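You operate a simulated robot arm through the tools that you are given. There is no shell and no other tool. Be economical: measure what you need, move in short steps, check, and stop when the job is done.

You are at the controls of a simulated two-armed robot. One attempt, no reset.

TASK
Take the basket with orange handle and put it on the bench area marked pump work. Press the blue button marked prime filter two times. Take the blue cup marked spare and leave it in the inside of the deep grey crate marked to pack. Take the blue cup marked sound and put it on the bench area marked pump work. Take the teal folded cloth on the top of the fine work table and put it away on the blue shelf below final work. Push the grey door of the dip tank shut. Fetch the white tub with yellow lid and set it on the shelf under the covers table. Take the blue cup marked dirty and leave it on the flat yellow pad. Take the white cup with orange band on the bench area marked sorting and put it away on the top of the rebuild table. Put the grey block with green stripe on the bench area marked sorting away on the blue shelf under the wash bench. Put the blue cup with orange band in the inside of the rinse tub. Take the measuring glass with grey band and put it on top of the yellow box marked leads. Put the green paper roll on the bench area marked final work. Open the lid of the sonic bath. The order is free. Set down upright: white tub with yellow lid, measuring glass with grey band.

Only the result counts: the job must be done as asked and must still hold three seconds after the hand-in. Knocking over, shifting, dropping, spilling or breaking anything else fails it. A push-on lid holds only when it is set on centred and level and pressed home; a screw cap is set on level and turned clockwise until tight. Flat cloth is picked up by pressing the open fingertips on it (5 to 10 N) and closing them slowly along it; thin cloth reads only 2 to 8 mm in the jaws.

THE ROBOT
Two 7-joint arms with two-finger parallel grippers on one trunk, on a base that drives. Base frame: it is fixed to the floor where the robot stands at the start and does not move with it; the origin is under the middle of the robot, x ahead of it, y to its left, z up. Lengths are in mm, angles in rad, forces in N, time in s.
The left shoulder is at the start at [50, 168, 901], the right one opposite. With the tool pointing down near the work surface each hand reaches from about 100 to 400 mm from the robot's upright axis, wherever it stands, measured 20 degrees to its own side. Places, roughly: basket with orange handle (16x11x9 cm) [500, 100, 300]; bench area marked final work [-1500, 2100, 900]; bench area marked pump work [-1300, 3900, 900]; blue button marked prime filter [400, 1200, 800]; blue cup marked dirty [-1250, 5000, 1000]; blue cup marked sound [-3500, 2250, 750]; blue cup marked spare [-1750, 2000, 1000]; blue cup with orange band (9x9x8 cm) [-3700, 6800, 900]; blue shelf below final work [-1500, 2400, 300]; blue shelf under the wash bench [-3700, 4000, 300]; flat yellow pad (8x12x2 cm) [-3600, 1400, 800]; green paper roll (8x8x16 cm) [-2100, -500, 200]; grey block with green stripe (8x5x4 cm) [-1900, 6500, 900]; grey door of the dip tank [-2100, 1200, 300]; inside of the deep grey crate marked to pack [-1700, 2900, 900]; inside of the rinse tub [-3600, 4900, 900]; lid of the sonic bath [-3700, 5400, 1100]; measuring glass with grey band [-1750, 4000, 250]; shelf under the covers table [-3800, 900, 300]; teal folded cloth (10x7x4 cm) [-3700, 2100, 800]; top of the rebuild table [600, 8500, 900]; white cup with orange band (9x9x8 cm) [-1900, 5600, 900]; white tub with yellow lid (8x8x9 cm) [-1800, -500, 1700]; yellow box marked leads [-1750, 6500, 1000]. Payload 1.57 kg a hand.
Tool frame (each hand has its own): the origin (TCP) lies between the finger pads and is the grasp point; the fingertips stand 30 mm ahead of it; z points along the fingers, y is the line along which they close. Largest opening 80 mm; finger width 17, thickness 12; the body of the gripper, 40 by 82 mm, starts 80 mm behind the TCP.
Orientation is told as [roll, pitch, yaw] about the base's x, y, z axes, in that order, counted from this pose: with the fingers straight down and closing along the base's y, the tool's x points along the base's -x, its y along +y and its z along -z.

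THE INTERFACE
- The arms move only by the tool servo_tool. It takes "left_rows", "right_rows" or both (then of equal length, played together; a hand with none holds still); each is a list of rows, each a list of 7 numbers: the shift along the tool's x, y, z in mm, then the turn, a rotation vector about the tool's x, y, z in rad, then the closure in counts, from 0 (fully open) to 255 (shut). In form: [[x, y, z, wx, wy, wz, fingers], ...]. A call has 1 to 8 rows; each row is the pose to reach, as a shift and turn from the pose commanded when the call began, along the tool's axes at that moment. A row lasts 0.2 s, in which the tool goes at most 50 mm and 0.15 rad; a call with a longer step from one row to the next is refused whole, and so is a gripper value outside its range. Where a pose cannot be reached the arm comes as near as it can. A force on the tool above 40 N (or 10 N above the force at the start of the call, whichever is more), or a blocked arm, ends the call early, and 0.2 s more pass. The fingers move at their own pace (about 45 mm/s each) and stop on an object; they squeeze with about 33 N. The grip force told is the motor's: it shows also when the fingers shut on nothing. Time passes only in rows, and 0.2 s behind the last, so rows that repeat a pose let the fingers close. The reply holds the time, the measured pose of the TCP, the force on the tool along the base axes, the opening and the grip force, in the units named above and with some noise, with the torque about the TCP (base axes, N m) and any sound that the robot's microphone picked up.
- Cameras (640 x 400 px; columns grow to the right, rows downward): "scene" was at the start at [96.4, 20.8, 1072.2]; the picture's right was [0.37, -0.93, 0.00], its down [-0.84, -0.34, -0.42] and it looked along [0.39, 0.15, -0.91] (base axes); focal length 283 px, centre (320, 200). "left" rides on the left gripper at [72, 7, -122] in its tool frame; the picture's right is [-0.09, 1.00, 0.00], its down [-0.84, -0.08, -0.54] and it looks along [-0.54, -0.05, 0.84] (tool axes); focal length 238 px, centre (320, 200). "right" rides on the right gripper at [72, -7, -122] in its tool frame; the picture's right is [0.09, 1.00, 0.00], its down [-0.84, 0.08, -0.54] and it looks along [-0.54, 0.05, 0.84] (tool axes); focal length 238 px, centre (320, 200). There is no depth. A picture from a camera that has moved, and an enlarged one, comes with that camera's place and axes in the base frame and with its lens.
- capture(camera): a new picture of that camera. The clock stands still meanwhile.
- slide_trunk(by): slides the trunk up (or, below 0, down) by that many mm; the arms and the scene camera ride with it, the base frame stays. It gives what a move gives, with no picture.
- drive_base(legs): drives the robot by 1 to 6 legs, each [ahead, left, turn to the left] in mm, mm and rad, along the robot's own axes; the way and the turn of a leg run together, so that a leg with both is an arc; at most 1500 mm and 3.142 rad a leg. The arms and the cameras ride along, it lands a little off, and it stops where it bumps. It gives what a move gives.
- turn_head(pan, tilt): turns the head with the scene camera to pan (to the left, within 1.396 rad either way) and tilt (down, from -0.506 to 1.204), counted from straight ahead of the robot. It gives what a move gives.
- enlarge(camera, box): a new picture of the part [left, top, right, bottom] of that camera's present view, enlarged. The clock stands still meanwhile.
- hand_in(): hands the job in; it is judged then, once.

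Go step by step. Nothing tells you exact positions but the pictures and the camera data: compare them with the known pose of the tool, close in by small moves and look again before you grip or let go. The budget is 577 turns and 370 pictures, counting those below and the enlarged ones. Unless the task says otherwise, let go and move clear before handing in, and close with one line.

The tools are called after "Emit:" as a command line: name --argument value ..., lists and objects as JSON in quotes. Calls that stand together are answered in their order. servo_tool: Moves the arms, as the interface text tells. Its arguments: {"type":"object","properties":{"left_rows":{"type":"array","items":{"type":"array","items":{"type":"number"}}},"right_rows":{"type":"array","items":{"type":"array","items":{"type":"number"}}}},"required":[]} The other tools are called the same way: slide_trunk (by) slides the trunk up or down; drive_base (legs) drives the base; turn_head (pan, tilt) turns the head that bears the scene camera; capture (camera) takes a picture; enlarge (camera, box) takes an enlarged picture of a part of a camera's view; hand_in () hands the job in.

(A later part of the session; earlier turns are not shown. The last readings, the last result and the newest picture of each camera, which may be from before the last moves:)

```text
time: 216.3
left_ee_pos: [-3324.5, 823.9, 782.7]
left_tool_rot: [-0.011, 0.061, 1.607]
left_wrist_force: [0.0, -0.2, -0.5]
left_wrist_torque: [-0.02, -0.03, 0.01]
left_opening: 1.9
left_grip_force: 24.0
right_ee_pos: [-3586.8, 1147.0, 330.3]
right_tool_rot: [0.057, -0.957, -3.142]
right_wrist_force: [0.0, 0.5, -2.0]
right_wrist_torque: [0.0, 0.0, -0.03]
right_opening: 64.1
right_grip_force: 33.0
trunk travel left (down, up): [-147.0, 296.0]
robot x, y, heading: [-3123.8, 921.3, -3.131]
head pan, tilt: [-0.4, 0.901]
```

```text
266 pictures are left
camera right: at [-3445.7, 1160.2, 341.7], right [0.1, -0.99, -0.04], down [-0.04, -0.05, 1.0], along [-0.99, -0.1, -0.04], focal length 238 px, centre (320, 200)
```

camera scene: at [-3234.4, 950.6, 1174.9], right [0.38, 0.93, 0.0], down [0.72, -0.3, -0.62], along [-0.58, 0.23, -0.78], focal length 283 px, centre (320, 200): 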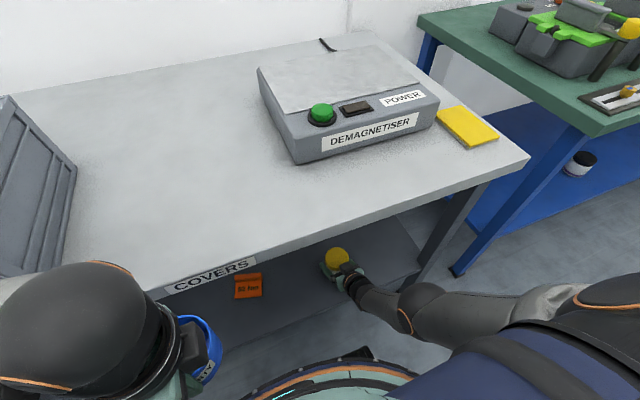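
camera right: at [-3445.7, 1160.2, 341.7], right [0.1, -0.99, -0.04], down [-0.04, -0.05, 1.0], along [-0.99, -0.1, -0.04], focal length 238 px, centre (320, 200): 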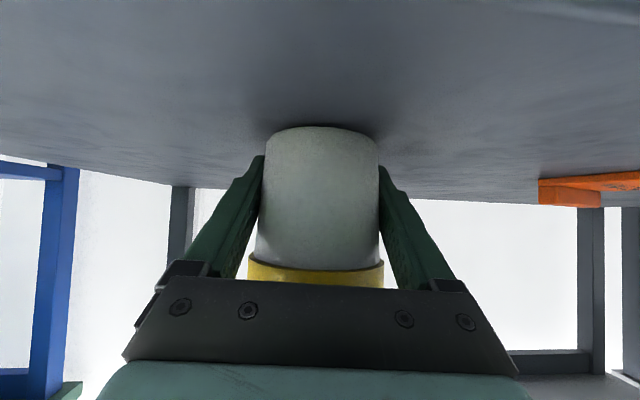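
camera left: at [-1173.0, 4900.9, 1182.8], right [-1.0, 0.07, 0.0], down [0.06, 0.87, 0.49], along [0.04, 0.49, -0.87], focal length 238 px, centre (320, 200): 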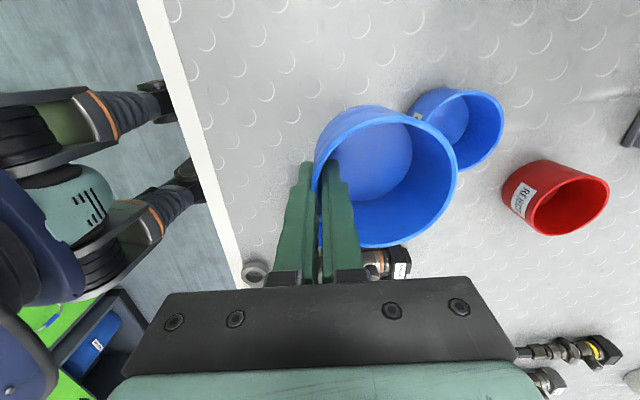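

Emit:
slide_trunk --by -4

Emit:
slide_trunk --by -4

```text
time: 216.9
left_ee_pos: [-3326.0, 825.5, 779.3]
left_tool_rot: [-0.01, 0.06, 1.607]
left_wrist_force: [-1.1, -0.2, -0.4]
left_wrist_torque: [-0.01, -0.03, 0.01]
left_opening: 1.8
left_grip_force: 23.6
right_ee_pos: [-3588.1, 1146.8, 325.9]
right_tool_rot: [0.058, -0.958, -3.139]
right_wrist_force: [-0.9, -0.1, 1.8]
right_wrist_torque: [0.07, -0.1, 0.01]
right_opening: 64.5
right_grip_force: 33.4
trunk travel left (down, up): [-143.0, 300.0]
robot x, y, heading: [-3122.3, 924.2, -3.129]
head pan, tilt: [-0.4, 0.901]
```

```text
time: 217.4
left_ee_pos: [-3325.1, 824.9, 776.2]
left_tool_rot: [-0.01, 0.059, 1.607]
left_wrist_force: [0.5, 0.9, -0.3]
left_wrist_torque: [0.0, 0.01, 0.04]
left_opening: 2.0
left_grip_force: 22.9
right_ee_pos: [-3589.1, 1147.0, 323.9]
right_tool_rot: [0.056, -0.968, -3.137]
right_wrist_force: [5.0, -1.4, 23.1]
right_wrist_torque: [0.61, -0.14, -0.32]
right_opening: 63.9
right_grip_force: 33.2
trunk travel left (down, up): [-139.0, 304.0]
robot x, y, heading: [-3121.1, 919.9, -3.135]
head pan, tilt: [-0.4, 0.901]
```

Contact made. Relieve slightly, open, and back straight out.

Emit:
slide_trunk --by 3

Emit:
servo_tool --right_rows '[[0, 0, 0, 0, 0, 0, 180], [0, 0, 0, 0, 0, 0, 90], [0, 0, 0, 0, 0, 0, 0], [0, 0, 0, 0, 0, 0, 0]]'

Emit:
capture --camera "right"

```text
time: 217.9
left_ee_pos: [-3324.7, 824.3, 777.8]
left_tool_rot: [-0.009, 0.059, 1.605]
left_wrist_force: [0.3, 0.6, 0.4]
left_wrist_torque: [-0.02, -0.02, -0.03]
left_opening: 2.2
left_grip_force: 23.5
right_ee_pos: [-3588.2, 1146.3, 325.8]
right_tool_rot: [0.057, -0.96, -3.139]
right_wrist_force: [-5.0, -1.3, 9.0]
right_wrist_torque: [0.29, 0.35, 0.17]
right_opening: 64.4
right_grip_force: 33.2
trunk travel left (down, up): [-142.0, 301.0]
robot x, y, heading: [-3119.2, 923.6, -3.129]
head pan, tilt: [-0.4, 0.901]
```

```text
time: 218.9
left_ee_pos: [-3322.9, 825.0, 777.6]
left_tool_rot: [-0.011, 0.059, 1.607]
left_wrist_force: [0.7, -0.3, -0.7]
left_wrist_torque: [0.0, 0.0, -0.02]
left_opening: 2.0
left_grip_force: 23.9
right_ee_pos: [-3587.7, 1145.1, 324.9]
right_tool_rot: [0.06, -0.961, -3.138]
right_wrist_force: [-0.5, -11.6, 13.3]
right_wrist_torque: [0.18, 0.29, 0.31]
right_opening: 69.6
right_grip_force: 0.1
trunk travel left (down, up): [-142.0, 301.0]
robot x, y, heading: [-3119.9, 921.9, -3.133]
head pan, tilt: [-0.4, 0.901]
```

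```text
265 pictures are left
camera right: at [-3446.2, 1158.4, 337.5], right [0.1, -0.99, -0.04], down [-0.03, -0.05, 1.0], along [-0.99, -0.1, -0.04], focal length 238 px, centre (320, 200)
```

right: 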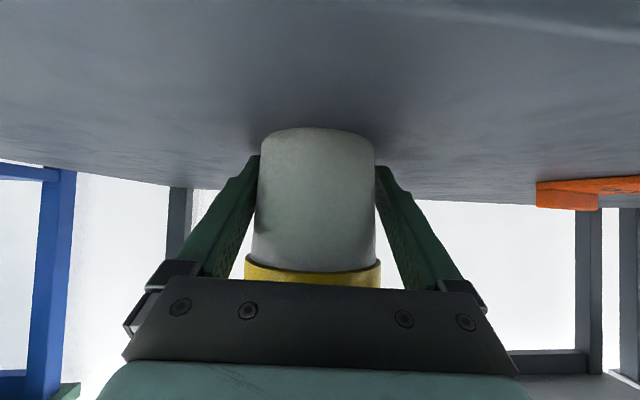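

Emit:
slide_trunk --by 6

Emit:
servo_tool --right_rows '[[0, 0, 0, 0, 0, 0, 0], [0, 0, 0, 0, 0, 0, 0]]'

Emit:
capture --camera "right"

```text
time: 219.5
left_ee_pos: [-3326.1, 824.0, 783.0]
left_tool_rot: [-0.013, 0.061, 1.605]
left_wrist_force: [-0.4, -0.5, -0.1]
left_wrist_torque: [-0.01, -0.04, -0.02]
left_opening: 1.9
left_grip_force: 23.1
right_ee_pos: [-3586.2, 1149.7, 329.5]
right_tool_rot: [0.056, -0.952, 3.141]
right_wrist_force: [-0.2, 0.3, 0.0]
right_wrist_torque: [-0.01, -0.01, 0.01]
right_opening: 80.0
right_grip_force: 0.1
trunk travel left (down, up): [-148.0, 295.0]
robot x, y, heading: [-3119.0, 923.9, -3.13]
head pan, tilt: [-0.4, 0.901]
```

```text
time: 220.1
left_ee_pos: [-3324.1, 825.7, 784.2]
left_tool_rot: [-0.008, 0.061, 1.607]
left_wrist_force: [-0.1, 0.6, -0.1]
left_wrist_torque: [0.0, 0.01, -0.02]
left_opening: 2.1
left_grip_force: 24.2
right_ee_pos: [-3587.7, 1147.4, 330.6]
right_tool_rot: [0.058, -0.958, -3.142]
right_wrist_force: [-0.9, 0.0, 0.0]
right_wrist_torque: [-0.01, -0.02, 0.0]
right_opening: 80.0
right_grip_force: 0.1
trunk travel left (down, up): [-148.0, 295.0]
robot x, y, heading: [-3121.9, 920.7, -3.134]
head pan, tilt: [-0.4, 0.901]
```

```text
264 pictures are left
camera right: at [-3445.9, 1160.4, 342.8], right [0.1, -0.99, -0.04], down [-0.04, -0.05, 1.0], along [-0.99, -0.1, -0.04], focal length 238 px, centre (320, 200)
```

right: 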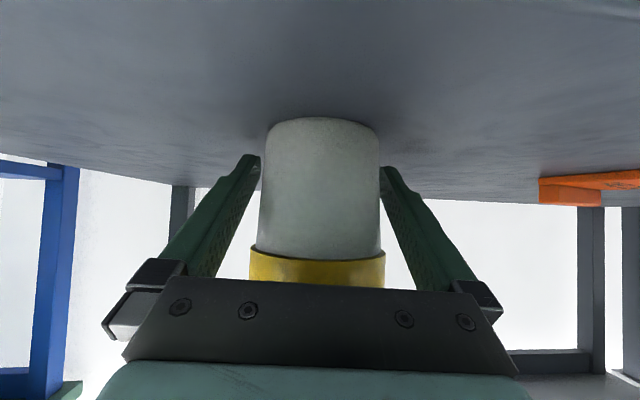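

Fully open with a gap on both sides. Back straight out and check the tub.

Emit:
drive_base --legs '[[-200, 0, 0]]'

Emit:
capture --camera "right"

Emit:
capture --camera "scene"

```text
time: 221.7
left_ee_pos: [-3124.7, 827.3, 783.6]
left_tool_rot: [-0.011, 0.061, 1.606]
left_wrist_force: [-0.4, 0.4, -0.6]
left_wrist_torque: [0.02, -0.01, -0.02]
left_opening: 1.8
left_grip_force: 23.8
right_ee_pos: [-3385.5, 1150.1, 329.4]
right_tool_rot: [0.056, -0.959, 3.14]
right_wrist_force: [-0.3, -0.2, -1.3]
right_wrist_torque: [-0.01, 0.0, 0.03]
right_opening: 79.9
right_grip_force: 0.2
trunk travel left (down, up): [-148.0, 295.0]
robot x, y, heading: [-2922.8, 926.3, -3.133]
head pan, tilt: [-0.4, 0.901]
```

```text
263 pictures are left
camera right: at [-3244.8, 1162.8, 342.9], right [0.1, -0.99, -0.04], down [-0.04, -0.05, 1.0], along [-0.99, -0.1, -0.04], focal length 238 px, centre (320, 200)
```

right: 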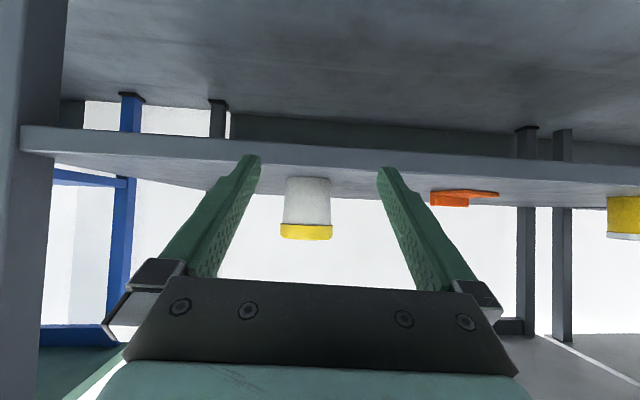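

```text
262 pictures are left
camera scene: at [-3030.1, 950.9, 1167.3], right [0.38, 0.92, 0.0], down [0.72, -0.3, -0.62], along [-0.57, 0.24, -0.78], focal length 283 px, centre (320, 200)
```

scene: 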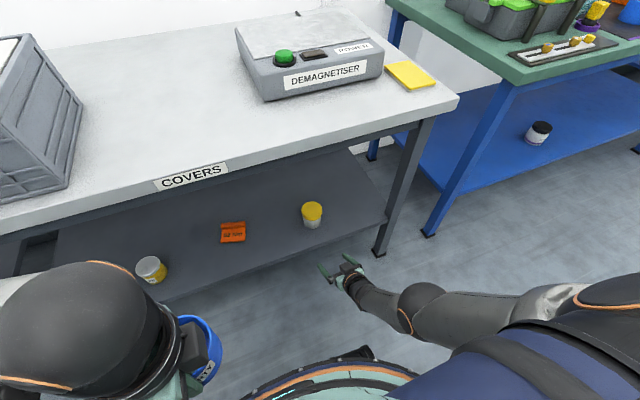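

Tub stands upright on the shelf. Now raise the trunk and bring the right hand to its stowed pose before placing the dirty cup on the pad.

Emit:
drive_base --legs '[[-150, 0, 0]]'

Emit:
slide_trunk --by 285

Emit:
servo_tool --right_rows '[[-33, 11, -32, 0, 0.12, 0, 0], [-66, 22, -65, 0, 0.24, 0, 0], [-99, 33, -97, 0, 0.36, 0, 0], [-132, 44, -130, 0, 0.48, 0, 0], [-165, 55, -162, 0, 0.6, 0, 0], [-198, 66, -195, 0, 0.72, 0, 0], [-231, 78, -227, 0, 0.84, 0, 0], [-264, 90, -259, 0, 0.959, 0, 0]]'

Emit:
capture --camera "scene"

```text
time: 223.0
left_ee_pos: [-2975.8, 829.7, 783.3]
left_tool_rot: [-0.012, 0.062, 1.607]
left_wrist_force: [0.2, 0.1, -0.6]
left_wrist_torque: [0.01, 0.0, -0.01]
left_opening: 1.9
left_grip_force: 23.8
right_ee_pos: [-3235.6, 1151.4, 330.9]
right_tool_rot: [0.058, -0.957, 3.141]
right_wrist_force: [-0.4, 0.3, 0.1]
right_wrist_torque: [0.01, 0.0, 0.01]
right_opening: 80.0
right_grip_force: 0.0
trunk travel left (down, up): [-148.0, 295.0]
robot x, y, heading: [-2770.5, 922.0, -3.131]
head pan, tilt: [-0.4, 0.901]
```

```text
time: 225.9
left_ee_pos: [-2975.0, 829.3, 1069.2]
left_tool_rot: [-0.011, 0.06, 1.605]
left_wrist_force: [-0.5, -0.1, -0.8]
left_wrist_torque: [0.0, 0.0, 0.01]
left_opening: 2.0
left_grip_force: 23.7
right_ee_pos: [-3236.6, 1150.5, 614.9]
right_tool_rot: [0.056, -0.959, 3.14]
right_wrist_force: [0.1, 0.8, 0.2]
right_wrist_torque: [-0.01, -0.01, -0.02]
right_opening: 79.9
right_grip_force: 0.0
trunk travel left (down, up): [-433.0, 10.0]
robot x, y, heading: [-2773.5, 926.4, -3.134]
head pan, tilt: [-0.4, 0.901]
```

```text
time: 227.7
left_ee_pos: [-2973.5, 828.7, 1068.2]
left_tool_rot: [-0.009, 0.06, 1.607]
left_wrist_force: [-0.2, -0.1, -0.3]
left_wrist_torque: [0.05, -0.01, 0.0]
left_opening: 2.0
left_grip_force: 23.5
right_ee_pos: [-3172.7, 1076.2, 982.7]
right_tool_rot: [0.029, 0.004, -3.096]
right_wrist_force: [0.3, 0.3, 0.4]
right_wrist_torque: [-0.01, 0.03, 0.01]
right_opening: 80.1
right_grip_force: 0.0
trunk travel left (down, up): [-433.0, 10.0]
robot x, y, heading: [-2768.4, 924.7, -3.135]
head pan, tilt: [-0.4, 0.901]
```

```text
261 pictures are left
camera scene: at [-2880.3, 951.0, 1452.2], right [0.38, 0.92, 0.0], down [0.72, -0.3, -0.62], along [-0.57, 0.24, -0.78], focal length 283 px, centre (320, 200)
```

scene: 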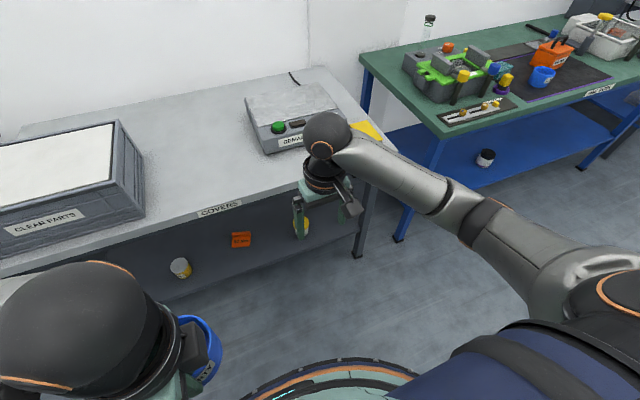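

Right arm stowed well. Strafe right to line the left cup up with the pad.

Emit:
drive_base --legs '[[0, -610, 0]]'

Emit:
turn_head --pan 0.1 --tilt 0.8

Emit:
capture --camera "scene"

```text
time: 231.1
left_ee_pos: [-2982.1, 1435.3, 1068.0]
left_tool_rot: [-0.011, 0.061, 1.61]
left_wrist_force: [0.0, 0.1, -0.2]
left_wrist_torque: [-0.01, 0.0, -0.02]
left_opening: 1.9
left_grip_force: 23.3
right_ee_pos: [-3180.2, 1681.9, 983.2]
right_tool_rot: [0.034, -0.001, -3.092]
right_wrist_force: [0.0, 0.3, -0.5]
right_wrist_torque: [-0.01, -0.01, 0.0]
right_opening: 79.9
right_grip_force: 0.1
trunk travel left (down, up): [-433.0, 10.0]
robot x, y, heading: [-2778.2, 1534.8, -3.124]
head pan, tilt: [-0.4, 0.901]
```

```text
time: 232.1
left_ee_pos: [-2980.2, 1434.1, 1069.7]
left_tool_rot: [-0.01, 0.062, 1.609]
left_wrist_force: [-0.1, 0.1, -0.6]
left_wrist_torque: [-0.01, -0.01, 0.0]
left_opening: 2.0
left_grip_force: 23.9
right_ee_pos: [-3178.6, 1682.4, 983.6]
right_tool_rot: [0.034, 0.002, -3.092]
right_wrist_force: [0.2, 0.6, 0.3]
right_wrist_torque: [-0.03, 0.0, 0.01]
right_opening: 80.1
right_grip_force: 0.0
trunk travel left (down, up): [-433.0, 10.0]
robot x, y, heading: [-2777.9, 1530.8, -3.131]
head pan, tilt: [0.099, 0.799]
```

```text
260 pictures are left
camera scene: at [-2897.4, 1520.9, 1460.2], right [-0.11, 0.99, 0.0], down [0.71, 0.08, -0.7], along [-0.69, -0.08, -0.72], focal length 283 px, centre (320, 200)
```

scene: 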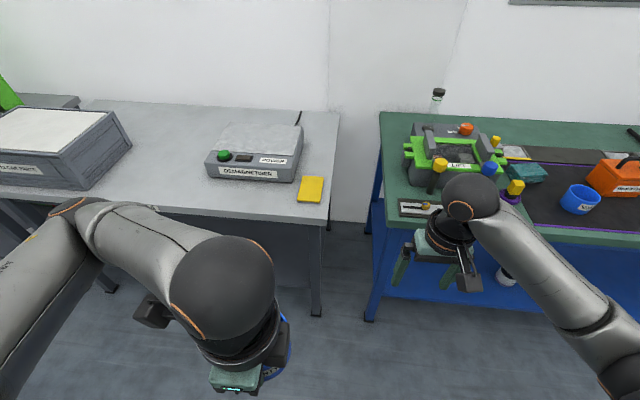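

Pad top is about [-3566, 1413, 811]. Drive in and extend the left hand over it.

Emit:
drive_base --legs '[[320, 21, 0]]'

Emit:
servo_tool --left_rows '[[0, 45, 0, 0, 0, 0, 255], [0, 90, 0, 0, 0, 0, 255], [0, 135, 0, 0, 0, 0, 255], [0, 175, 20, 0, 0, 0, 255], [0, 200, 55, 0, 0, 0, 255]]'

Emit:
capture --camera "left"

Emit:
capture --camera "scene"

```text
time: 234.2
left_ee_pos: [-3299.6, 1408.9, 1067.9]
left_tool_rot: [-0.011, 0.06, 1.608]
left_wrist_force: [0.2, -0.5, -0.7]
left_wrist_torque: [-0.01, -0.02, 0.01]
left_opening: 2.0
left_grip_force: 23.0
right_ee_pos: [-3498.0, 1656.2, 983.4]
right_tool_rot: [0.034, 0.001, -3.092]
right_wrist_force: [0.2, -0.5, -0.6]
right_wrist_torque: [0.01, -0.01, -0.03]
right_opening: 79.9
right_grip_force: 0.2
trunk travel left (down, up): [-433.0, 10.0]
robot x, y, heading: [-3094.6, 1508.5, -3.127]
head pan, tilt: [0.099, 0.799]
```

```text
time: 235.4
left_ee_pos: [-3497.9, 1398.5, 1010.5]
left_tool_rot: [-0.008, 0.06, 1.607]
left_wrist_force: [0.8, 0.0, -0.2]
left_wrist_torque: [0.01, -0.01, 0.0]
left_opening: 2.1
left_grip_force: 23.6
right_ee_pos: [-3497.9, 1657.0, 983.5]
right_tool_rot: [0.033, -0.001, -3.091]
right_wrist_force: [0.7, -0.4, -0.4]
right_wrist_torque: [-0.01, 0.0, 0.02]
right_opening: 79.9
right_grip_force: 0.1
trunk travel left (down, up): [-433.0, 10.0]
robot x, y, heading: [-3094.7, 1506.5, -3.129]
head pan, tilt: [0.099, 0.799]
```

```text
259 pictures are left
camera left: at [-3501.6, 1332.3, 1136.2], right [-1.0, 0.05, -0.02], down [0.04, 0.87, 0.49], along [0.04, 0.49, -0.87], focal length 238 px, centre (320, 200)
```

left: 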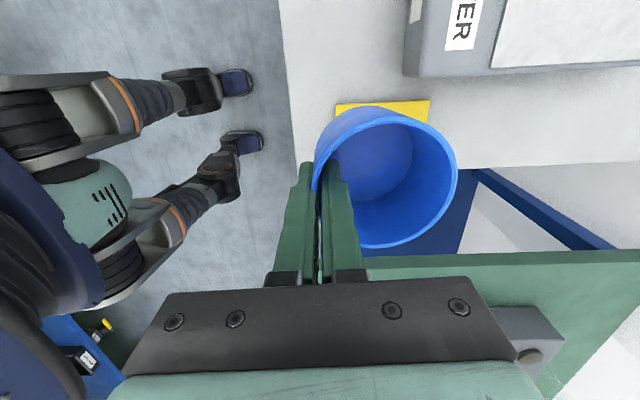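

```text
258 pictures are left
camera scene: at [-3215.8, 1495.6, 1460.2], right [-0.11, 0.99, 0.0], down [0.71, 0.08, -0.7], along [-0.69, -0.08, -0.72], focal length 283 px, centre (320, 200)
```

scene: 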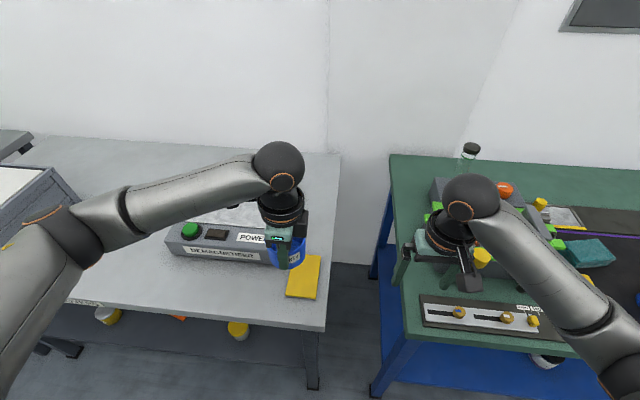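

Emit:
servo_tool --left_rows '[[-6, 14, 30, 0, 0, 0, 255], [-11, 28, 65, 0, 0, 0, 255], [-11, 28, 105, 0, 0, 0, 255]]'

Emit:
capture --camera "left"

Emit:
enlarge --camera "scene" --box '[220, 200, 380, 320]'

```text
time: 236.2
left_ee_pos: [-3525.9, 1402.0, 905.4]
left_tool_rot: [-0.009, 0.06, 1.608]
left_wrist_force: [0.2, -0.3, -0.9]
left_wrist_torque: [-0.02, -0.03, 0.01]
left_opening: 1.9
left_grip_force: 23.8
right_ee_pos: [-3495.9, 1657.1, 982.7]
right_tool_rot: [0.034, 0.0, -3.092]
right_wrist_force: [-0.5, 0.7, -1.0]
right_wrist_torque: [-0.01, 0.03, 0.0]
right_opening: 79.9
right_grip_force: 0.1
trunk travel left (down, up): [-433.0, 10.0]
robot x, y, heading: [-3094.2, 1506.5, -3.13]
head pan, tilt: [0.099, 0.799]
```

```text
257 pictures are left
camera left: at [-3529.2, 1336.2, 1030.2], right [-1.0, 0.05, -0.02], down [0.04, 0.87, 0.49], along [0.04, 0.49, -0.87], focal length 238 px, centre (320, 200)
```

left: 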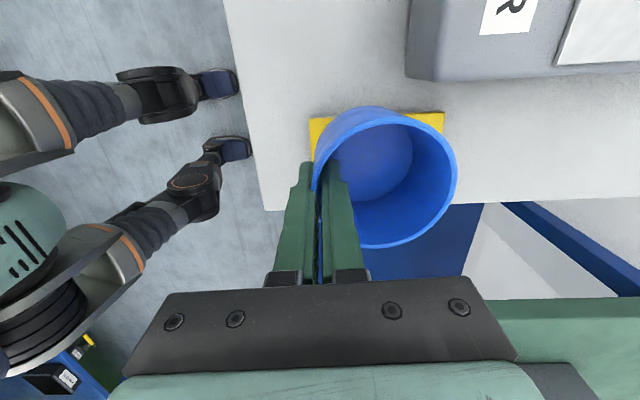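

```text
3.33 times, centred on (300, 260) of scene
camera zoom: at [-3215.5, 1495.6, 1460.2], right [-0.11, 0.99, 0.0], down [0.71, 0.08, -0.7], along [-0.69, -0.08, -0.72], focal length 944 px, centre (387, 0)
```

zoom: 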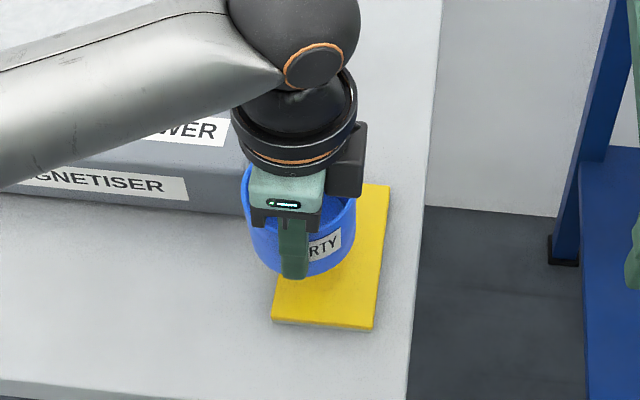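

Emit:
servo_tool --left_rows '[[-11, 0, 5, 0, 0, 0, 255], [-11, 0, 11, 0, 0, 0, 255], [-11, 0, 15, 0, 0, 0, 255], [-11, 0, 19, 0, 0, 0, 255]]'

Emit:
capture --camera "left"

Emit:
enlarge --camera "scene" --box '[220, 200, 380, 320]'

```text
time: 237.2
left_ee_pos: [-3525.6, 1412.2, 885.4]
left_tool_rot: [-0.011, 0.061, 1.609]
left_wrist_force: [0.0, -0.3, -0.6]
left_wrist_torque: [0.0, -0.01, 0.01]
left_opening: 1.7
left_grip_force: 23.7
right_ee_pos: [-3497.4, 1657.2, 982.8]
right_tool_rot: [0.034, 0.001, -3.09]
right_wrist_force: [0.3, 0.4, 0.9]
right_wrist_torque: [-0.01, 0.01, -0.03]
right_opening: 80.0
right_grip_force: 0.2
trunk travel left (down, up): [-433.0, 10.0]
robot x, y, heading: [-3094.4, 1507.7, -3.13]
head pan, tilt: [0.099, 0.799]
```

```text
255 pictures are left
camera left: at [-3529.0, 1346.2, 1011.2], right [-1.0, 0.05, -0.02], down [0.04, 0.87, 0.49], along [0.04, 0.49, -0.87], focal length 238 px, centre (320, 200)
```

left: 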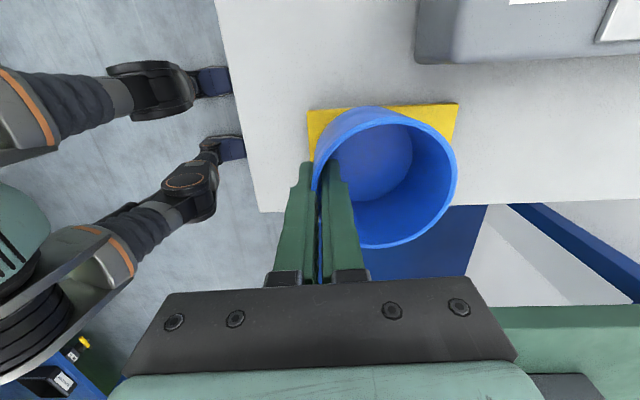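

```text
3.33 times, centred on (300, 260) of scene
camera zoom: at [-3215.4, 1495.8, 1460.2], right [-0.11, 0.99, 0.0], down [0.71, 0.08, -0.7], along [-0.69, -0.08, -0.72], focal length 944 px, centre (387, 0)
```

zoom: 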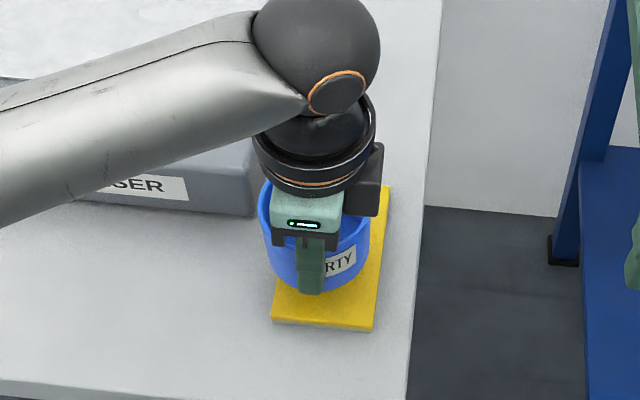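

Emit:
servo_tool --left_rows '[[-5, 0, 4, 0, 0, 0, 255], [-5, 0, 8, 0, 0, 0, 255], [-5, 0, 11, 0, 0, 0, 255], [-5, 0, 14, 0, 0, 0, 255]]'

Emit:
enlarge --camera "scene" --box '[220, 200, 380, 320]'

```text
time: 238.2
left_ee_pos: [-3525.0, 1416.5, 871.7]
left_tool_rot: [-0.013, 0.06, 1.609]
left_wrist_force: [0.3, -0.4, -0.9]
left_wrist_torque: [-0.01, -0.06, 0.01]
left_opening: 1.9
left_grip_force: 24.0
right_ee_pos: [-3497.5, 1657.4, 982.8]
right_tool_rot: [0.033, 0.001, -3.092]
right_wrist_force: [0.1, -0.7, 0.7]
right_wrist_torque: [-0.04, 0.01, -0.03]
right_opening: 80.1
right_grip_force: 0.2
trunk travel left (down, up): [-433.0, 10.0]
robot x, y, heading: [-3094.7, 1508.0, -3.13]
head pan, tilt: [0.099, 0.799]
```

```text
3.33 times, centred on (300, 260) of scene
camera zoom: at [-3215.4, 1495.8, 1460.2], right [-0.11, 0.99, 0.0], down [0.71, 0.08, -0.7], along [-0.69, -0.08, -0.72], focal length 944 px, centre (387, 0)
```

zoom: 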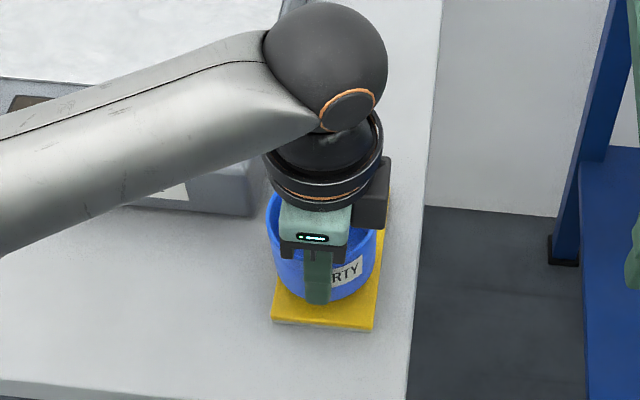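

Emit:
servo_tool --left_rows '[[0, 2, 3, 0, 0, 0, 255], [0, 2, 6, 0, 0, 0, 255], [0, 2, 9, 0, 0, 0, 255], [0, 2, 12, 0, 0, 0, 255], [0, 2, 14, 0, 0, 0, 255]]'

Emit:
enlarge --camera "scene" --box '[220, 200, 380, 320]'

```text
time: 239.4
left_ee_pos: [-3527.3, 1415.7, 859.0]
left_tool_rot: [-0.01, 0.061, 1.608]
left_wrist_force: [1.4, -0.6, 1.9]
left_wrist_torque: [0.01, 0.06, 0.0]
left_opening: 2.0
left_grip_force: 23.7
right_ee_pos: [-3496.0, 1657.8, 983.9]
right_tool_rot: [0.034, 0.0, -3.09]
right_wrist_force: [0.0, 0.6, -0.5]
right_wrist_torque: [-0.01, 0.03, 0.0]
right_opening: 80.1
right_grip_force: 0.0
trunk travel left (down, up): [-433.0, 10.0]
robot x, y, heading: [-3096.2, 1506.6, -3.126]
head pan, tilt: [0.099, 0.799]
```

```text
3.33 times, centred on (300, 260) of scene
camera zoom: at [-3215.2, 1495.8, 1460.3], right [-0.11, 0.99, 0.0], down [0.71, 0.08, -0.7], along [-0.69, -0.08, -0.72], focal length 944 px, centre (387, 0)
```

zoom: 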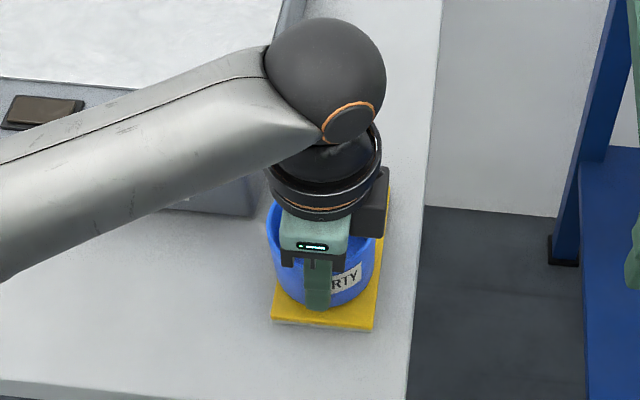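

Emit:
servo_tool --left_rows '[[0, 0, 2, 0, 0, 0, 255], [0, 0, 3, 0, 0, 0, 255]]'

Emit:
servo_tool --left_rows '[[0, 0, -1, 0, 0, 0, 230], [0, 0, -1, 0, 0, 0, 200], [0, 0, -1, 0, 0, 0, 160], [0, 0, -1, 0, 0, 0, 130], [0, 0, -30, 0, 0, 0, 130], [0, 0, -75, 0, 0, 0, 130], [0, 0, -120, 0, 0, 0, 130]]'

Emit:
capture --camera "left"

Emit:
enlarge --camera "scene" --box '[220, 200, 380, 320]'

```text
time: 240.0
left_ee_pos: [-3527.9, 1414.9, 856.0]
left_tool_rot: [-0.007, 0.059, 1.609]
left_wrist_force: [2.1, -0.9, 11.9]
left_wrist_torque: [-0.2, 0.7, 0.09]
left_opening: 2.3
left_grip_force: 23.5
right_ee_pos: [-3496.0, 1655.6, 984.2]
right_tool_rot: [0.033, -0.002, -3.09]
right_wrist_force: [-0.4, 0.5, -0.5]
right_wrist_torque: [0.04, 0.0, -0.01]
right_opening: 80.1
right_grip_force: 0.2
trunk travel left (down, up): [-433.0, 10.0]
robot x, y, heading: [-3096.6, 1507.9, -3.129]
head pan, tilt: [0.099, 0.799]
```

```text
time: 241.6
left_ee_pos: [-3528.4, 1421.5, 975.8]
left_tool_rot: [-0.011, 0.06, 1.609]
left_wrist_force: [-0.9, -0.8, -0.4]
left_wrist_torque: [0.02, 0.01, 0.0]
left_opening: 39.2
left_grip_force: 0.1
right_ee_pos: [-3497.1, 1656.9, 982.1]
right_tool_rot: [0.032, 0.0, -3.09]
right_wrist_force: [0.8, 0.5, -0.9]
right_wrist_torque: [0.02, 0.03, 0.02]
right_opening: 80.1
right_grip_force: 0.0
trunk travel left (down, up): [-433.0, 10.0]
robot x, y, heading: [-3093.2, 1508.4, -3.127]
head pan, tilt: [0.099, 0.799]
```

```text
251 pictures are left
camera left: at [-3532.0, 1355.8, 1101.1], right [-1.0, 0.05, -0.02], down [0.04, 0.87, 0.49], along [0.04, 0.49, -0.87], focal length 238 px, centre (320, 200)
```

left: 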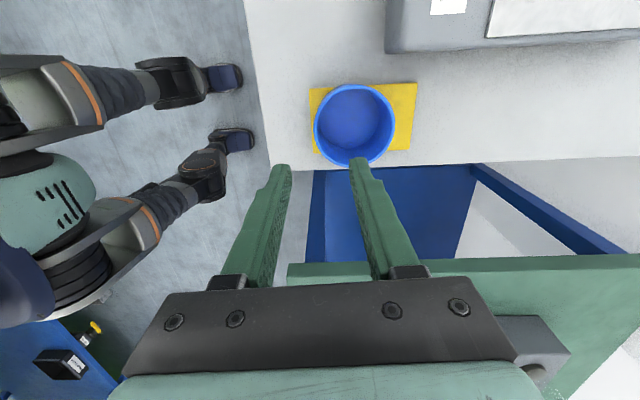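

```text
3.33 times, centred on (300, 260) of scene
camera zoom: at [-3215.3, 1496.0, 1460.2], right [-0.11, 0.99, 0.0], down [0.71, 0.08, -0.7], along [-0.69, -0.08, -0.72], focal length 944 px, centre (387, 0)
```

zoom: 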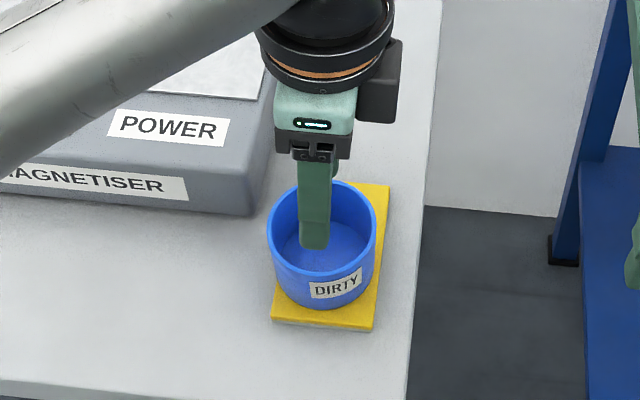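

DIRTY sits on the pad. Next: the fine work table with the teal cloth and SOUND cup. Back off and strafe right for a view.

Emit:
servo_tool --left_rows '[[0, -40, -20, 0, 0, 0, 60], [0, -85, -40, 0, 0, 0, 0], [0, -125, -60, 0, 0, 0, 0]]'

Emit:
drive_base --legs '[[-250, 0, 0], [0, -500, 0]]'

Emit:
turn_head --pan -0.2 --tilt 0.8

Emit:
capture --camera "scene"

```text
time: 242.4
left_ee_pos: [-3402.9, 1431.7, 1036.4]
left_tool_rot: [-0.012, 0.06, 1.61]
left_wrist_force: [0.6, -0.2, -0.1]
left_wrist_torque: [-0.01, 0.03, -0.01]
left_opening: 80.0
left_grip_force: 0.1
right_ee_pos: [-3496.7, 1656.3, 984.2]
right_tool_rot: [0.034, -0.001, -3.091]
right_wrist_force: [0.0, 0.9, 0.2]
right_wrist_torque: [-0.04, 0.01, 0.02]
right_opening: 80.0
right_grip_force: 0.0
trunk travel left (down, up): [-433.0, 10.0]
robot x, y, heading: [-3094.4, 1507.1, -3.128]
head pan, tilt: [0.099, 0.799]
```

```text
time: 246.7
left_ee_pos: [-3161.3, 1929.9, 1036.7]
left_tool_rot: [-0.011, 0.061, 1.609]
left_wrist_force: [0.5, 0.3, 1.2]
left_wrist_torque: [-0.03, 0.01, -0.02]
left_opening: 80.0
left_grip_force: 0.1
right_ee_pos: [-3254.1, 2155.4, 982.8]
right_tool_rot: [0.032, 0.001, -3.094]
right_wrist_force: [-0.5, 0.1, -0.7]
right_wrist_torque: [-0.02, 0.0, 0.01]
right_opening: 80.1
right_grip_force: 0.0
trunk travel left (down, up): [-433.0, 10.0]
robot x, y, heading: [-2852.6, 2007.4, -3.129]
head pan, tilt: [0.099, 0.799]
```

```text
time: 247.5
left_ee_pos: [-3160.8, 1929.4, 1036.4]
left_tool_rot: [-0.01, 0.062, 1.606]
left_wrist_force: [0.2, 0.4, -0.5]
left_wrist_torque: [-0.03, 0.01, -0.03]
left_opening: 79.7
left_grip_force: 0.1
right_ee_pos: [-3254.1, 2156.4, 983.6]
right_tool_rot: [0.034, -0.001, -3.093]
right_wrist_force: [-0.4, 0.9, -0.8]
right_wrist_torque: [0.0, 0.01, 0.0]
right_opening: 80.2
right_grip_force: 0.0
trunk travel left (down, up): [-433.0, 10.0]
robot x, y, heading: [-2853.3, 2008.1, -3.13]
head pan, tilt: [-0.201, 0.799]
```

```text
249 pictures are left
camera scene: at [-2971.6, 2018.9, 1460.2], right [0.19, 0.98, 0.0], down [0.7, -0.13, -0.7], along [-0.68, 0.13, -0.72], focal length 283 px, centre (320, 200)
```

scene: 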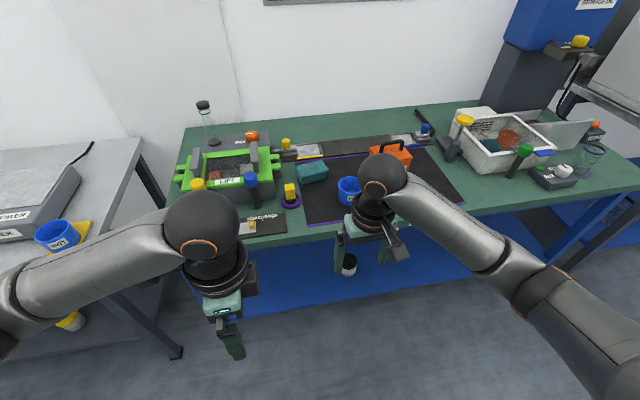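

Emit:
enlarge --camera "scene" --box '[260, 130, 440, 240]'

Emit:
capture --camera "right"

```text
3.56 times, centred on (350, 185) of scene
camera zoom: at [-2971.6, 2018.9, 1460.2], right [0.19, 0.98, 0.0], down [0.7, -0.13, -0.7], along [-0.68, 0.13, -0.72], focal length 1006 px, centre (213, 253)
```

zoom: 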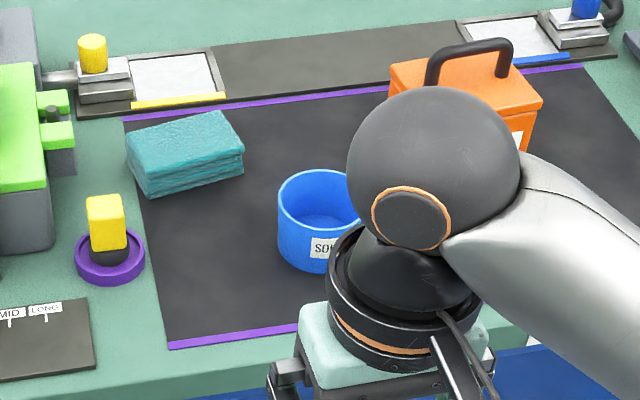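

```text
247 pictures are left
camera right: at [-3182.6, 2169.5, 1106.4], right [0.14, -0.99, 0.03], down [-0.83, -0.1, 0.54], along [-0.54, -0.1, -0.84], focal length 238 px, centre (320, 200)
```

right: 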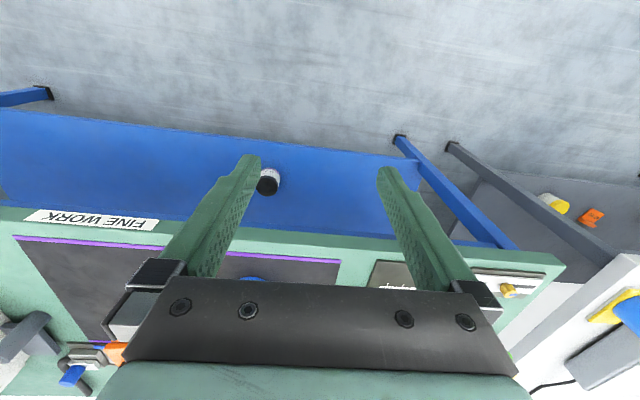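

The cloth lies at about [-3709, 2131], long side along y (rotated ~0.2 rad), so the left hand will take it across its 70 mm side. Strafe, raise the right hand, and drive in.

Emit:
servo_tool --left_rows '[[0, 0, 0, 0, 0, -0.08, 0], [0, 0, 0, 0, 0, -0.165, 0]]' --right_rows '[[0, 0, -25, 0, 0, 0, 0], [0, 0, -50, 0, 0, 0, 0]]'

Emit:
drive_base --legs '[[0, -215, 0], [335, 0, 0]]'

Emit:
capture --camera "left"

Emit:
capture --camera "scene"

```text
time: 248.1
left_ee_pos: [-3160.9, 1930.5, 1035.7]
left_tool_rot: [-0.002, 0.061, 1.773]
left_wrist_force: [0.9, 0.8, 0.2]
left_wrist_torque: [0.01, 0.01, 0.0]
left_opening: 80.0
left_grip_force: 0.0
right_ee_pos: [-3254.2, 2157.7, 1032.7]
right_tool_rot: [0.034, 0.002, -3.094]
right_wrist_force: [-0.2, 0.4, 1.0]
right_wrist_torque: [0.01, 0.02, -0.03]
right_opening: 80.0
right_grip_force: 0.0
trunk travel left (down, up): [-433.0, 10.0]
robot x, y, heading: [-2853.1, 2005.2, -3.131]
head pan, tilt: [-0.201, 0.799]
```

```text
time: 251.6
left_ee_pos: [-3497.2, 2138.0, 1034.9]
left_tool_rot: [-0.003, 0.061, 1.776]
left_wrist_force: [-0.5, -0.8, 1.1]
left_wrist_torque: [0.0, -0.05, -0.03]
left_opening: 80.1
left_grip_force: 0.0
right_ee_pos: [-3588.4, 2365.5, 1032.4]
right_tool_rot: [0.034, 0.0, -3.09]
right_wrist_force: [0.1, -0.4, 0.1]
right_wrist_torque: [0.01, 0.0, -0.03]
right_opening: 80.1
right_grip_force: 0.1
trunk travel left (down, up): [-433.0, 10.0]
robot x, y, heading: [-3187.0, 2215.9, -3.124]
head pan, tilt: [-0.201, 0.799]
```

```text
246 pictures are left
camera left: at [-3488.0, 2072.9, 1161.2], right [-0.99, -0.11, -0.01], down [-0.1, 0.87, 0.49], along [-0.05, 0.49, -0.87], focal length 238 px, centre (320, 200)
```

left: 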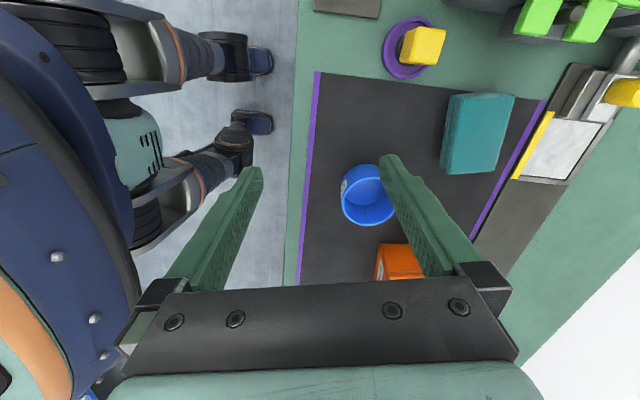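

```text
245 pictures are left
camera scene: at [-3306.8, 2228.5, 1460.1], right [0.18, 0.98, 0.0], down [0.7, -0.13, -0.7], along [-0.68, 0.13, -0.72], focal length 283 px, centre (320, 200)
```

scene: 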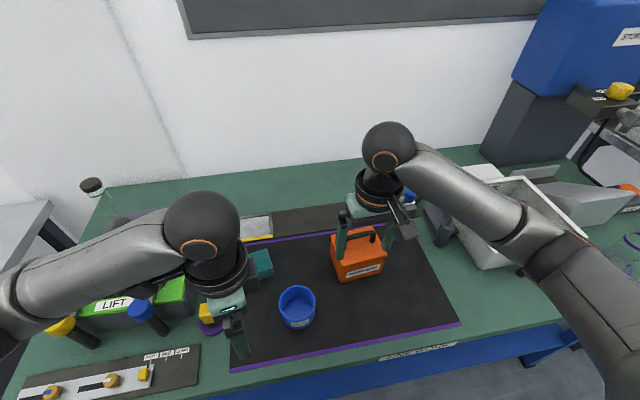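

Emit:
drive_base --legs '[[15, 0, 0]]'

Emit:
servo_tool --left_rows '[[-7, 41, 20, 0, 0, 0, 0], [-14, 81, 40, 0, 0, 0, 0], [-21, 122, 60, 0, 0, 0, 0], [-28, 162, 80, 0, 0, 0, 0], [-35, 203, 105, 0, 0, 0, 0]]'

Emit:
capture --camera "left"

```text
time: 252.4
left_ee_pos: [-3511.2, 2138.5, 1037.0]
left_tool_rot: [-0.002, 0.061, 1.778]
left_wrist_force: [-0.1, 0.0, 0.3]
left_wrist_torque: [-0.01, -0.01, 0.01]
left_opening: 80.1
left_grip_force: 0.0
right_ee_pos: [-3604.7, 2365.6, 1032.5]
right_tool_rot: [0.032, 0.002, -3.088]
right_wrist_force: [-1.2, 0.4, -0.7]
right_wrist_torque: [0.01, -0.01, -0.02]
right_opening: 80.0
right_grip_force: 0.0
trunk travel left (down, up): [-433.0, 10.0]
robot x, y, heading: [-3198.8, 2217.0, -3.125]
head pan, tilt: [-0.201, 0.799]
```

```text
time: 253.6
left_ee_pos: [-3716.4, 2126.3, 929.8]
left_tool_rot: [0.0, 0.061, 1.776]
left_wrist_force: [0.7, -0.5, -0.1]
left_wrist_torque: [0.05, 0.01, -0.01]
left_opening: 80.1
left_grip_force: 0.1
right_ee_pos: [-3604.4, 2365.9, 1033.3]
right_tool_rot: [0.035, 0.0, -3.09]
right_wrist_force: [0.0, -0.9, 0.4]
right_wrist_torque: [-0.02, 0.0, -0.01]
right_opening: 79.6
right_grip_force: 0.0
trunk travel left (down, up): [-433.0, 10.0]
robot x, y, heading: [-3201.6, 2217.4, -3.126]
head pan, tilt: [-0.201, 0.799]
```

```text
244 pictures are left
camera left: at [-3707.5, 2059.9, 1054.4], right [-0.99, -0.11, -0.01], down [-0.1, 0.87, 0.49], along [-0.05, 0.49, -0.87], focal length 238 px, centre (320, 200)
```

left: 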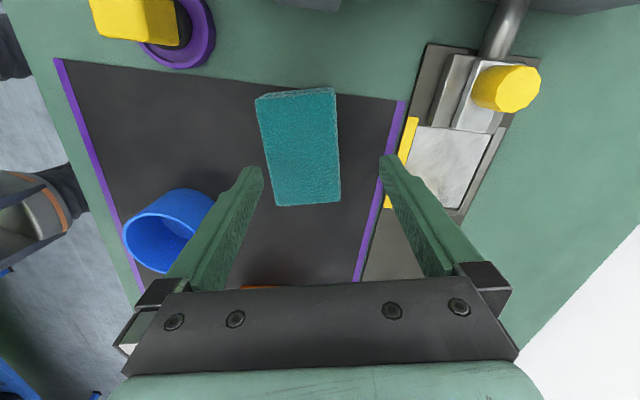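

Emit:
servo_tool --left_rows '[[-2, -11, 20, 0, 0, 0, 0], [-4, -21, 45, 0, 0, 0, 0]]'

Emit:
capture --camera "left"

```text
time: 254.2
left_ee_pos: [-3694.9, 2130.4, 883.2]
left_tool_rot: [-0.002, 0.061, 1.774]
left_wrist_force: [0.1, 0.4, 0.6]
left_wrist_torque: [0.0, 0.0, -0.04]
left_opening: 80.0
left_grip_force: 0.0
right_ee_pos: [-3602.9, 2366.2, 1032.5]
right_tool_rot: [0.032, 0.0, -3.09]
right_wrist_force: [0.2, -0.7, -0.4]
right_wrist_torque: [-0.01, -0.01, 0.01]
right_opening: 80.1
right_grip_force: 0.1
trunk travel left (down, up): [-433.0, 10.0]
robot x, y, heading: [-3200.8, 2214.3, -3.129]
head pan, tilt: [-0.201, 0.799]
```

```text
243 pictures are left
camera left: at [-3686.6, 2064.8, 1009.4], right [-0.99, -0.11, -0.01], down [-0.1, 0.87, 0.49], along [-0.05, 0.49, -0.87], focal length 238 px, centre (320, 200)
```

left: 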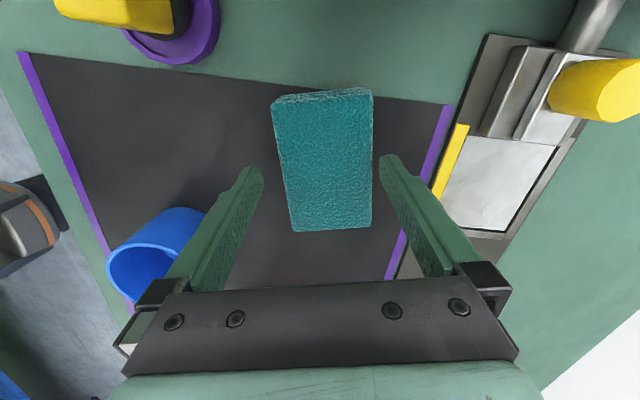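

Emit:
servo_tool --left_rows '[[0, 6, 15, 0, 0, 0, 0], [0, 6, 35, 0, 0, 0, 0], [0, 6, 50, 0, 0, 0, 0]]'

Emit:
capture --camera "left"

```text
time: 254.9
left_ee_pos: [-3702.4, 2125.7, 849.7]
left_tool_rot: [0.0, 0.06, 1.777]
left_wrist_force: [9.6, -5.3, 19.6]
left_wrist_torque: [0.02, -0.37, -0.07]
left_opening: 76.4
left_grip_force: 0.0
right_ee_pos: [-3603.4, 2364.6, 1033.6]
right_tool_rot: [0.034, 0.0, -3.089]
right_wrist_force: [-0.7, 0.3, 0.6]
right_wrist_torque: [-0.01, -0.03, -0.01]
right_opening: 79.8
right_grip_force: 0.0
trunk travel left (down, up): [-433.0, 10.0]
robot x, y, heading: [-3202.4, 2216.3, -3.127]
head pan, tilt: [-0.201, 0.799]
stopped in row 3 (left hand): the force on the tool passed its limit (the readings are from after the stop); the commanded pose is now the measured one
```

```text
242 pictures are left
camera left: at [-3693.6, 2060.8, 975.5], right [-0.99, -0.11, -0.01], down [-0.1, 0.86, 0.49], along [-0.05, 0.49, -0.87], focal length 238 px, centre (320, 200)
```

left: 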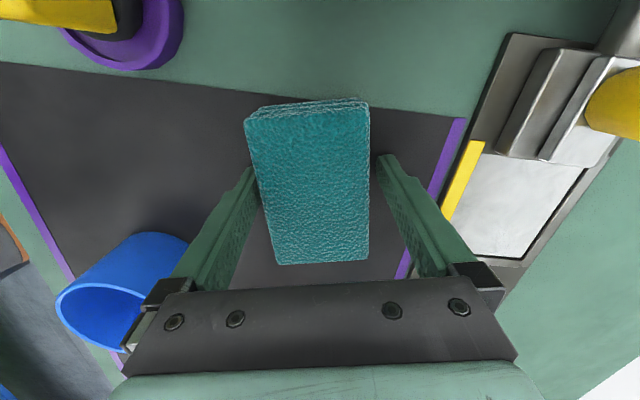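

Emit:
servo_tool --left_rows '[[0, 0, -12, 0, 0, 0, 0], [0, -4, -14, 0, 0, 0, 0], [0, -4, -14, 0, 0, 0, 0]]'

Emit:
capture --camera "left"

```text
time: 255.7
left_ee_pos: [-3698.6, 2128.5, 861.7]
left_tool_rot: [-0.001, 0.056, 1.777]
left_wrist_force: [0.1, 0.9, 0.0]
left_wrist_torque: [-0.02, 0.03, 0.01]
left_opening: 80.0
left_grip_force: 0.1
right_ee_pos: [-3604.5, 2365.8, 1032.7]
right_tool_rot: [0.033, -0.002, -3.089]
right_wrist_force: [-0.3, 0.7, -0.6]
right_wrist_torque: [-0.02, -0.05, -0.01]
right_opening: 80.0
right_grip_force: 0.1
trunk travel left (down, up): [-433.0, 10.0]
robot x, y, heading: [-3203.2, 2214.2, -3.127]
head pan, tilt: [-0.201, 0.799]
```

```text
241 pictures are left
camera left: at [-3690.0, 2062.6, 986.8], right [-0.99, -0.11, -0.01], down [-0.1, 0.86, 0.49], along [-0.05, 0.49, -0.87], focal length 238 px, centre (320, 200)
```

left: 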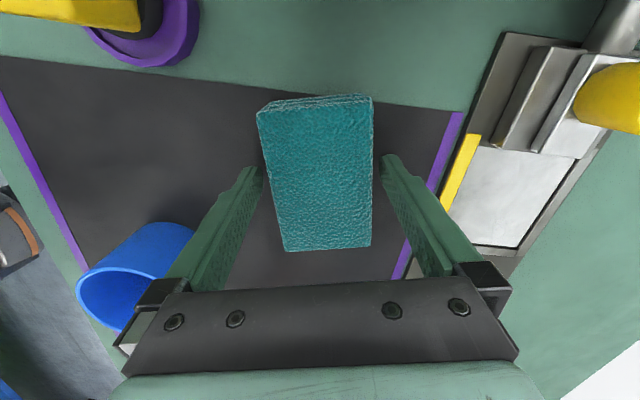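

Emit:
servo_tool --left_rows '[[0, 0, 15, 0, 0, 0, 0], [0, 0, 28, 0, 0, 0, 0], [0, 0, 38, 0, 0, 0, 0], [0, 0, 44, 0, 0, 0, 0]]'

Emit:
capture --camera "left"

```text
time: 256.2
left_ee_pos: [-3699.4, 2127.6, 849.6]
left_tool_rot: [-0.001, 0.058, 1.777]
left_wrist_force: [11.7, -5.6, 20.4]
left_wrist_torque: [0.07, -0.55, -0.04]
left_opening: 77.3
left_grip_force: 0.0
right_ee_pos: [-3602.2, 2364.7, 1032.9]
right_tool_rot: [0.034, -0.001, -3.088]
right_wrist_force: [-0.2, -0.5, 0.7]
right_wrist_torque: [-0.01, -0.01, 0.01]
right_opening: 80.1
right_grip_force: 0.1
trunk travel left (down, up): [-433.0, 10.0]
robot x, y, heading: [-3201.8, 2214.9, -3.126]
head pan, tilt: [-0.201, 0.799]
stopped in row 2 (left hand): the force on the tool passed its limit (the readings are from after the stop); the commanded pose is now the measured one
```

```text
240 pictures are left
camera left: at [-3690.8, 2061.6, 975.4], right [-0.99, -0.11, -0.01], down [-0.1, 0.86, 0.49], along [-0.05, 0.49, -0.87], focal length 238 px, centre (320, 200)
```

left: 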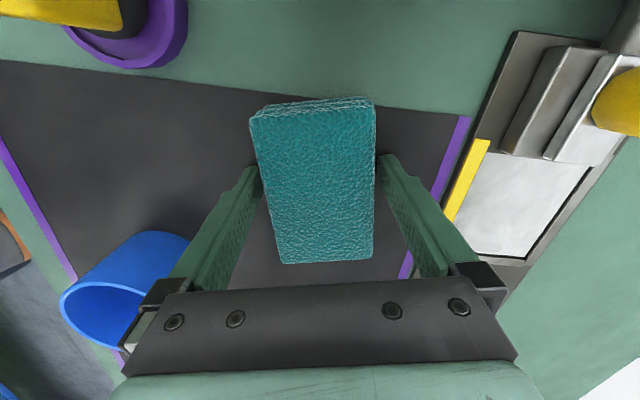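

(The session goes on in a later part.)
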